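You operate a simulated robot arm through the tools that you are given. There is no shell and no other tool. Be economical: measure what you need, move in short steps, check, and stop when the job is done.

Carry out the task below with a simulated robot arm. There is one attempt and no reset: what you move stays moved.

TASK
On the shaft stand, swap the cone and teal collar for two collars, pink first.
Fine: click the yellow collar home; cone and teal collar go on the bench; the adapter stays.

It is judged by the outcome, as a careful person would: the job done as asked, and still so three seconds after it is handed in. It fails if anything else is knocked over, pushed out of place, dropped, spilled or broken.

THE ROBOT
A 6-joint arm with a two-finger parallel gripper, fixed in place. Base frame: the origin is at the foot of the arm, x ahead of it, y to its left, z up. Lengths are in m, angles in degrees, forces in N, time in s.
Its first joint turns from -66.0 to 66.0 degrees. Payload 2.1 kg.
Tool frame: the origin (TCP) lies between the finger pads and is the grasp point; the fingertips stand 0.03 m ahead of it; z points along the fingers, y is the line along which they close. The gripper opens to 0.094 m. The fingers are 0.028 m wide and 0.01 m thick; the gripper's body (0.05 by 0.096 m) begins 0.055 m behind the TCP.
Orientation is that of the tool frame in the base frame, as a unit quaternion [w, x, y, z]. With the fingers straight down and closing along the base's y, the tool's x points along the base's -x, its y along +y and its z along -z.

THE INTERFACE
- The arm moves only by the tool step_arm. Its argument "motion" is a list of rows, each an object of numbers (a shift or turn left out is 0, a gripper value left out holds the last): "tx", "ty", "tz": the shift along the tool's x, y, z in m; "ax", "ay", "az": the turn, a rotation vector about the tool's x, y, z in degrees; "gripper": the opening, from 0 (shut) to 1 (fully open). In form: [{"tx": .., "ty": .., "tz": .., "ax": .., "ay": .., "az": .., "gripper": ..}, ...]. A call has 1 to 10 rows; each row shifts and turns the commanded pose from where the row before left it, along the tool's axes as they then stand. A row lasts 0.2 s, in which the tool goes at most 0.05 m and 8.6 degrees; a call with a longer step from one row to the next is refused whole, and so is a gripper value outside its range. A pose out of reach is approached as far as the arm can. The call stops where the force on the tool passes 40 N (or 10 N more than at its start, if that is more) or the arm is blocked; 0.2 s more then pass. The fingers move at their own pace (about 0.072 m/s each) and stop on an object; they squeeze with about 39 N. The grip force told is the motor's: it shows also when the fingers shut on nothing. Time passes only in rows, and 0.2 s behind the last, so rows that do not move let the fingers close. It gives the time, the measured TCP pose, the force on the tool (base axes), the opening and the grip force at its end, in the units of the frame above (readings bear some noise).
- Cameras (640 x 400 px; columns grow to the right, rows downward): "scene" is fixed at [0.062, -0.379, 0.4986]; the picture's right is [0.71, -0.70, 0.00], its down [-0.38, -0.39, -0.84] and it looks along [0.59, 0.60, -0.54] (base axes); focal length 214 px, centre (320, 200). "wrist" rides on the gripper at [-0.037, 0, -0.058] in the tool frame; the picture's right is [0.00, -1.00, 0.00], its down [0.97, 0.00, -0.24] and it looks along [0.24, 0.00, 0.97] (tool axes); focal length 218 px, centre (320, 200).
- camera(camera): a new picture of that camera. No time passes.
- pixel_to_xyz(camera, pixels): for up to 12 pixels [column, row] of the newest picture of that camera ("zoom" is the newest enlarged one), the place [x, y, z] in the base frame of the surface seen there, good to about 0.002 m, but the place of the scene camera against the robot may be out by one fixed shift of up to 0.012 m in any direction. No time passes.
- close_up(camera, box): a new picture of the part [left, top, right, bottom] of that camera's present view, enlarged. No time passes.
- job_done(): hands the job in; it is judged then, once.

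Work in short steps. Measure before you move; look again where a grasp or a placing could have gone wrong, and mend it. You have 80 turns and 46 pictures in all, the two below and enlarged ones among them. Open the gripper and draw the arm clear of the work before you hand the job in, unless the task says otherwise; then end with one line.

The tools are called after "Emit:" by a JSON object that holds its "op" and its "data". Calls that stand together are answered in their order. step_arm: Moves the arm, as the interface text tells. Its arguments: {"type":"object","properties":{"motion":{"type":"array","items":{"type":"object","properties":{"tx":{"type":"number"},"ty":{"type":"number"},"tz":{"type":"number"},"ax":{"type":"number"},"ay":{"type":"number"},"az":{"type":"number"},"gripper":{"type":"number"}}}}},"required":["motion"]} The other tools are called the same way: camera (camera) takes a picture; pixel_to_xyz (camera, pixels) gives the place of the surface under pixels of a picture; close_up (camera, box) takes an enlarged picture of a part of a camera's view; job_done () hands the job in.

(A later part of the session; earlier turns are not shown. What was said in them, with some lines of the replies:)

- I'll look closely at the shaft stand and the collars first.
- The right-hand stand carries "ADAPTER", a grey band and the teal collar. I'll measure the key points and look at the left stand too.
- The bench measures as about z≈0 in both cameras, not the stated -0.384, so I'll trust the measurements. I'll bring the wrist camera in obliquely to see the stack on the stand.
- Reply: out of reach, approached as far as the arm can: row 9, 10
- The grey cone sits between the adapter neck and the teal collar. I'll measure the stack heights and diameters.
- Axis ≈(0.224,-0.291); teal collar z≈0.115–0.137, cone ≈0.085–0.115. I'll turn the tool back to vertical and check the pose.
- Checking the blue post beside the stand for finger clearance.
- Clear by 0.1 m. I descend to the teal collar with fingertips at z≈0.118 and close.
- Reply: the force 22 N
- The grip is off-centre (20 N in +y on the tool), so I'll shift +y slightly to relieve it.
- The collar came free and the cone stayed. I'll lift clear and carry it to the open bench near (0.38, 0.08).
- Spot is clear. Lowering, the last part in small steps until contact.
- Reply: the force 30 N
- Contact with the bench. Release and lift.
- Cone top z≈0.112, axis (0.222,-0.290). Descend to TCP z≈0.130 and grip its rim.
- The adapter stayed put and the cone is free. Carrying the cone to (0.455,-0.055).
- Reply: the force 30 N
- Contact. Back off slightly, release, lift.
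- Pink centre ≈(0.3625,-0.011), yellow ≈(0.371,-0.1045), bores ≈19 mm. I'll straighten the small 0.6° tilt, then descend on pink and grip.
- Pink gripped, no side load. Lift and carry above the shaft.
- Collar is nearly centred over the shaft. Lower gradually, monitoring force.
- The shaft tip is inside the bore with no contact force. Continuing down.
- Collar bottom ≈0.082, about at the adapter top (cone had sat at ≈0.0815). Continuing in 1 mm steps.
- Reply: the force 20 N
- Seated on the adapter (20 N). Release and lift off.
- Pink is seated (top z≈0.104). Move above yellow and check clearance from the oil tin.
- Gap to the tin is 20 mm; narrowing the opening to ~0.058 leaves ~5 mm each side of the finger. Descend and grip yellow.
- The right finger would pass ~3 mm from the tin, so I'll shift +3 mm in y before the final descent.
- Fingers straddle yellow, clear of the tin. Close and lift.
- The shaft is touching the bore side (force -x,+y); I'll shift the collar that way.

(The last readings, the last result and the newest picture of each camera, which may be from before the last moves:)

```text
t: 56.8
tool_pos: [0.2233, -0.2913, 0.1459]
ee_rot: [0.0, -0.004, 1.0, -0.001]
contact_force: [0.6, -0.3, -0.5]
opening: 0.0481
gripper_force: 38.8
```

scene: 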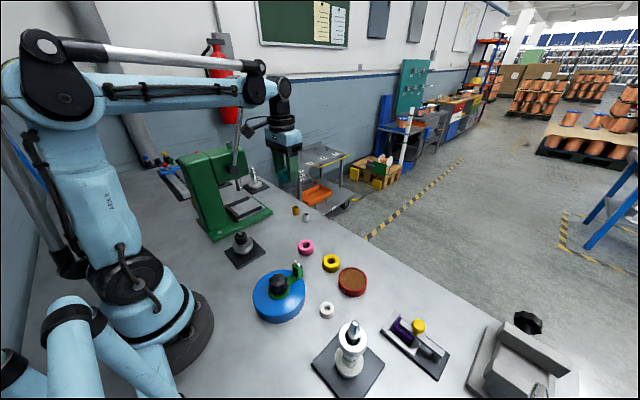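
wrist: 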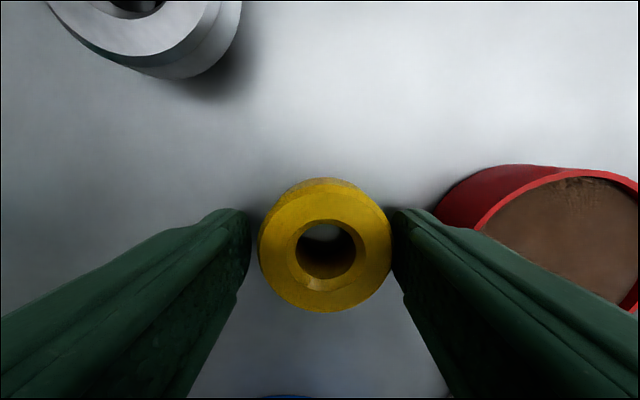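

Emit:
{"op": "step_arm", "data": {"motion": [{"tz": 0.002}, {"tz": 0.002}, {"tz": 0.0015}, {"tz": 0.0015}, {}]}}

```text
t: 58.0
tool_pos: [0.2215, -0.2912, 0.1388]
ee_rot: [0.0, -0.004, 1.0, -0.001]
contact_force: [0.8, 0.3, -0.6]
opening: 0.0481
gripper_force: 38.9
```

Emit:
{"op": "step_arm", "data": {"motion": [{"tz": 0.001}, {"tz": 0.001}, {"tz": 0.0005}, {}]}}

```text
t: 59.0
tool_pos: [0.2233, -0.2909, 0.1365]
ee_rot: [0.001, -0.004, 1.0, -0.001]
contact_force: [1.3, 0.5, 26.0]
opening: 0.0481
gripper_force: 38.4
```

Contact at the expected height (26 N). I'll press firmly a bit more to click it home, then look.

Emit:
{"op": "step_arm", "data": {"motion": [{"tz": 0.0005}, {"tz": 0.0005}, {"tz": 0.0005}, {}]}}

Emit:
{"op": "close_up", "data": {"camera": "scene", "box": [310, 300, 390, 380]}}

```text
t: 60.0
tool_pos: [0.2232, -0.2919, 0.1338]
ee_rot: [0.0, -0.004, 1.0, -0.002]
contact_force: [0.6, 1.3, 20.5]
opening: 0.0484
gripper_force: 38.8
```

```text
5.00 times, centred on (350, 340) of scene
```

zoom: 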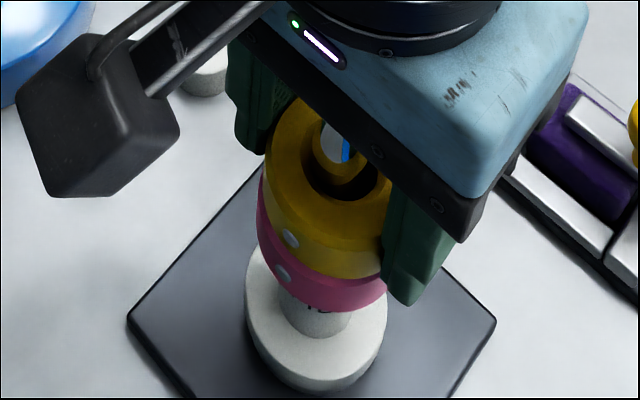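

Travelled 2.7 mm with force dropping — likely the click. Release, lift and measure.

Emit:
{"op": "step_arm", "data": {"motion": [{"gripper": 0.65}, {"gripper": 0.7}, {"tz": -0.03}, {"tz": -0.04}, {"tz": -0.04}, {}]}}

Emit:
{"op": "close_up", "data": {"camera": "scene", "box": [310, 300, 390, 380]}}

Emit:
{"op": "pixel_to_xyz", "data": {"camera": "zoom", "pixels": [[280, 180], [300, 215], [300, 232], [300, 255], [300, 275], [300, 300], [300, 320], [345, 165], [310, 100], [310, 130], [270, 150], [300, 340]]}}

Emit:
{"op": "camera", "data": {"camera": "wrist"}}

Emit:
{"op": "pixel_to_xyz", "data": {"camera": "wrist", "pixels": [[300, 195], [340, 195], [320, 175], [320, 218], [305, 180], [335, 210], [305, 210]]}}

```text
t: 61.4
tool_pos: [0.2225, -0.2908, 0.2469]
ee_rot: [0.0, -0.003, 1.0, -0.001]
contact_force: [0.0, 0.5, -0.4]
opening: 0.0658
gripper_force: 0.2
```

```text
5.00 times, centred on (350, 340) of scene
```

zoom: 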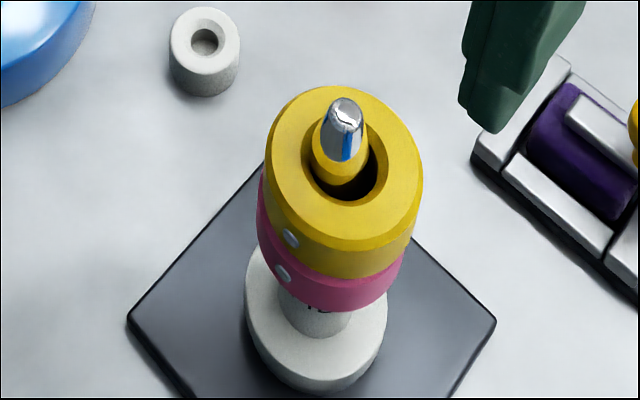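

```text
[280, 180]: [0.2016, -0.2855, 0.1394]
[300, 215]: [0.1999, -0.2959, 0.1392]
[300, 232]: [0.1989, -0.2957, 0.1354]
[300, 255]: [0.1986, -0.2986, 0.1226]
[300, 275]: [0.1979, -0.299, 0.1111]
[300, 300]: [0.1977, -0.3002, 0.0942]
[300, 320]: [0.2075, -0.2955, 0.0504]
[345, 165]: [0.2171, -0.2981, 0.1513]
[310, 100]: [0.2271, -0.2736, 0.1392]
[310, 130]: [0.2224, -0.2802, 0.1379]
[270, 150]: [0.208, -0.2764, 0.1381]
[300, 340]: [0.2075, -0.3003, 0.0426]
```

```text
5 pictures are left
```

wrist: 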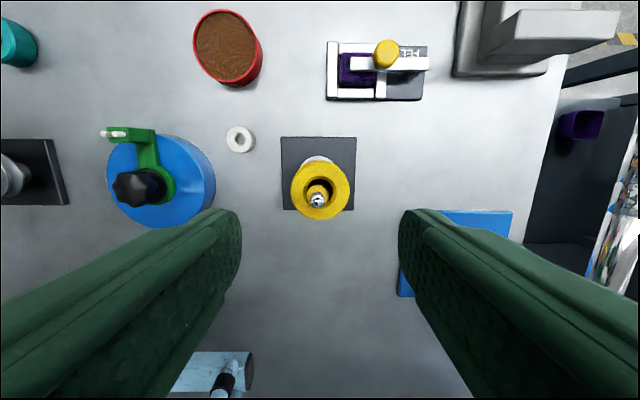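

```text
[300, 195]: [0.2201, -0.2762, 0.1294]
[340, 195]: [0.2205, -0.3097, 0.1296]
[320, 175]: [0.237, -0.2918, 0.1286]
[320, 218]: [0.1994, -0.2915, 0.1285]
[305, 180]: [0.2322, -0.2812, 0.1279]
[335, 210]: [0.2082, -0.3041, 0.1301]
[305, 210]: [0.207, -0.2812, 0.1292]
```

Yellow sits flush and level on pink (top z≈0.129). To be sure it's clicked home rather than slipped in the grip, I'll press down on its top face with the fingertips straddling the shaft (opening ~0.031).

Emit:
{"op": "step_arm", "data": {"motion": [{"gripper": 0.33}, {"gripper": 0.33}, {"tz": 0.04}, {"tz": 0.03}, {"tz": 0.008}, {}]}}

Emit:
{"op": "step_arm", "data": {"motion": [{"tz": 0.003}, {"tz": 0.002}, {"tz": 0.001}, {}]}}

```text
t: 62.8
tool_pos: [0.2225, -0.2915, 0.1666]
ee_rot: [0.0, -0.004, 1.0, -0.001]
contact_force: [0.9, 0.3, 0.0]
opening: 0.0308
gripper_force: 0.1
```

```text
t: 63.8
tool_pos: [0.2228, -0.2917, 0.1618]
ee_rot: [0.0, -0.003, 1.0, -0.001]
contact_force: [0.0, -0.1, -0.5]
opening: 0.031
gripper_force: 0.1
```

Emit:
{"op": "step_arm", "data": {"motion": [{"tz": 0.001}, {"tz": 0.001}, {"tz": 0.001}, {}]}}

```text
t: 64.8
tool_pos: [0.2234, -0.2912, 0.1567]
ee_rot: [0.001, -0.003, 1.0, -0.001]
contact_force: [-1.1, -0.1, 3.2]
opening: 0.0312
gripper_force: 0.0
```

Emit:
{"op": "step_arm", "data": {"motion": [{"tz": 0.0005}, {"tz": 0.0005}, {}]}}

Emit:
{"op": "step_arm", "data": {"motion": [{"tz": 0.0004}, {"tz": 0.0003}, {}]}}

```text
t: 65.8
tool_pos: [0.2225, -0.2913, 0.1575]
ee_rot: [0.0, -0.003, 1.0, -0.001]
contact_force: [-0.9, 1.6, 9.7]
opening: 0.0312
gripper_force: 0.0
stopped in row 3: the force on the tool passed its limit (the readings are from after the stop); the commanded pose is now the measured one
```

```text
t: 66.5
tool_pos: [0.2227, -0.2922, 0.1579]
ee_rot: [0.0, -0.004, 1.0, 0.0]
contact_force: [0.0, 2.1, 9.6]
opening: 0.0308
gripper_force: 0.1
stopped in row 3: the force on the tool passed its limit (the readings are from after the stop); the commanded pose is now the measured one
```

Pressing past 40 N gave no further movement: yellow is home. Retreat and do a final check.

Emit:
{"op": "step_arm", "data": {"motion": [{"tz": -0.02}, {"tz": -0.04}, {"tz": -0.045}, {"tz": -0.045}, {"tz": -0.045}, {"tx": -0.03, "ty": 0.035, "gripper": 1}, {"tx": -0.03, "ty": 0.035}, {"tx": -0.03, "ty": 0.035}, {}]}}

Emit:
{"op": "camera", "data": {"camera": "scene"}}

Emit:
{"op": "close_up", "data": {"camera": "scene", "box": [230, 200, 430, 400]}}

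Emit:
{"op": "close_up", "data": {"camera": "scene", "box": [310, 300, 390, 380]}}

Emit:
{"op": "pixel_to_xyz", "data": {"camera": "zoom", "pixels": [[280, 180], [300, 215], [310, 100], [310, 130], [270, 150], [400, 170]]}}

```text
t: 68.5
tool_pos: [0.3138, -0.186, 0.3542]
ee_rot: [0.0, -0.002, 1.0, 0.001]
contact_force: [0.5, -0.4, -0.5]
opening: 0.094
gripper_force: 0.2
```

```text
4 pictures are left
```

scene: 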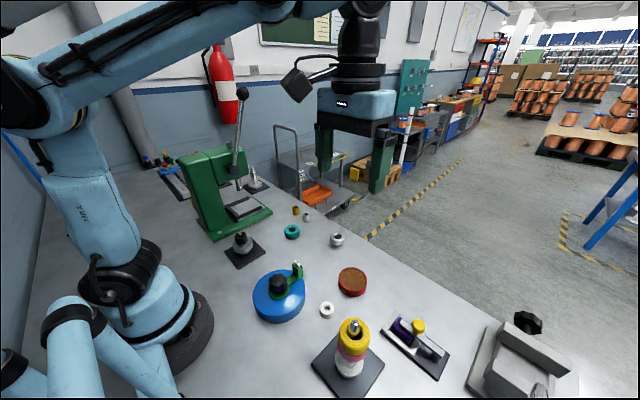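

```text
2.00 times, centred on (330, 300) of scene
```

zoom: 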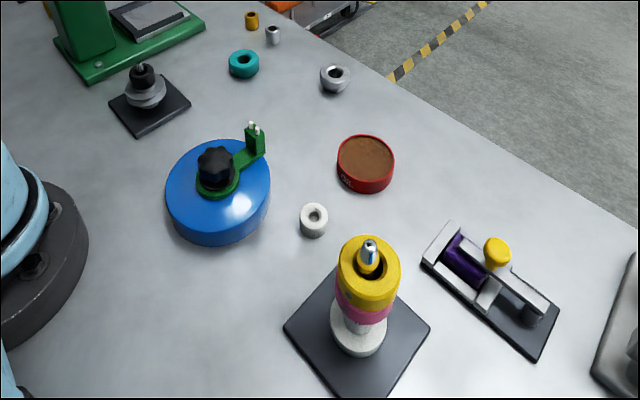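

```text
5.00 times, centred on (350, 340) of scene
```

zoom: 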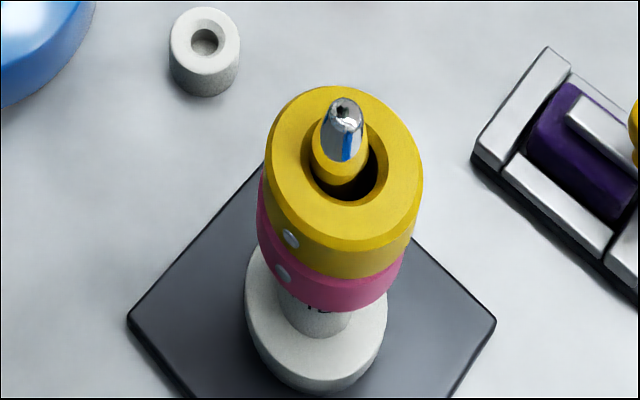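

```text
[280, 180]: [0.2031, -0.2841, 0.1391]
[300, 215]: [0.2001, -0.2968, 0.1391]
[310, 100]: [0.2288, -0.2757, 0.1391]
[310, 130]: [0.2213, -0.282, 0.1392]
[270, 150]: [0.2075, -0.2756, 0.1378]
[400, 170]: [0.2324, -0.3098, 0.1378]
```

Pink and yellow sit flush on the adapter, the cone and teal collar stand on the bench, and nothing else has moved. The arm is clear.

Emit:
{"op": "job_done", "data": {}}

```text
The job is handed in.
```

The cone and teal collar are off the shaft and standing on the bench. The pink collar is on the adapter, with the yellow one pressed down flush on top until it would go no further; I felt a likely click but have no direct sensor confirmation of it.
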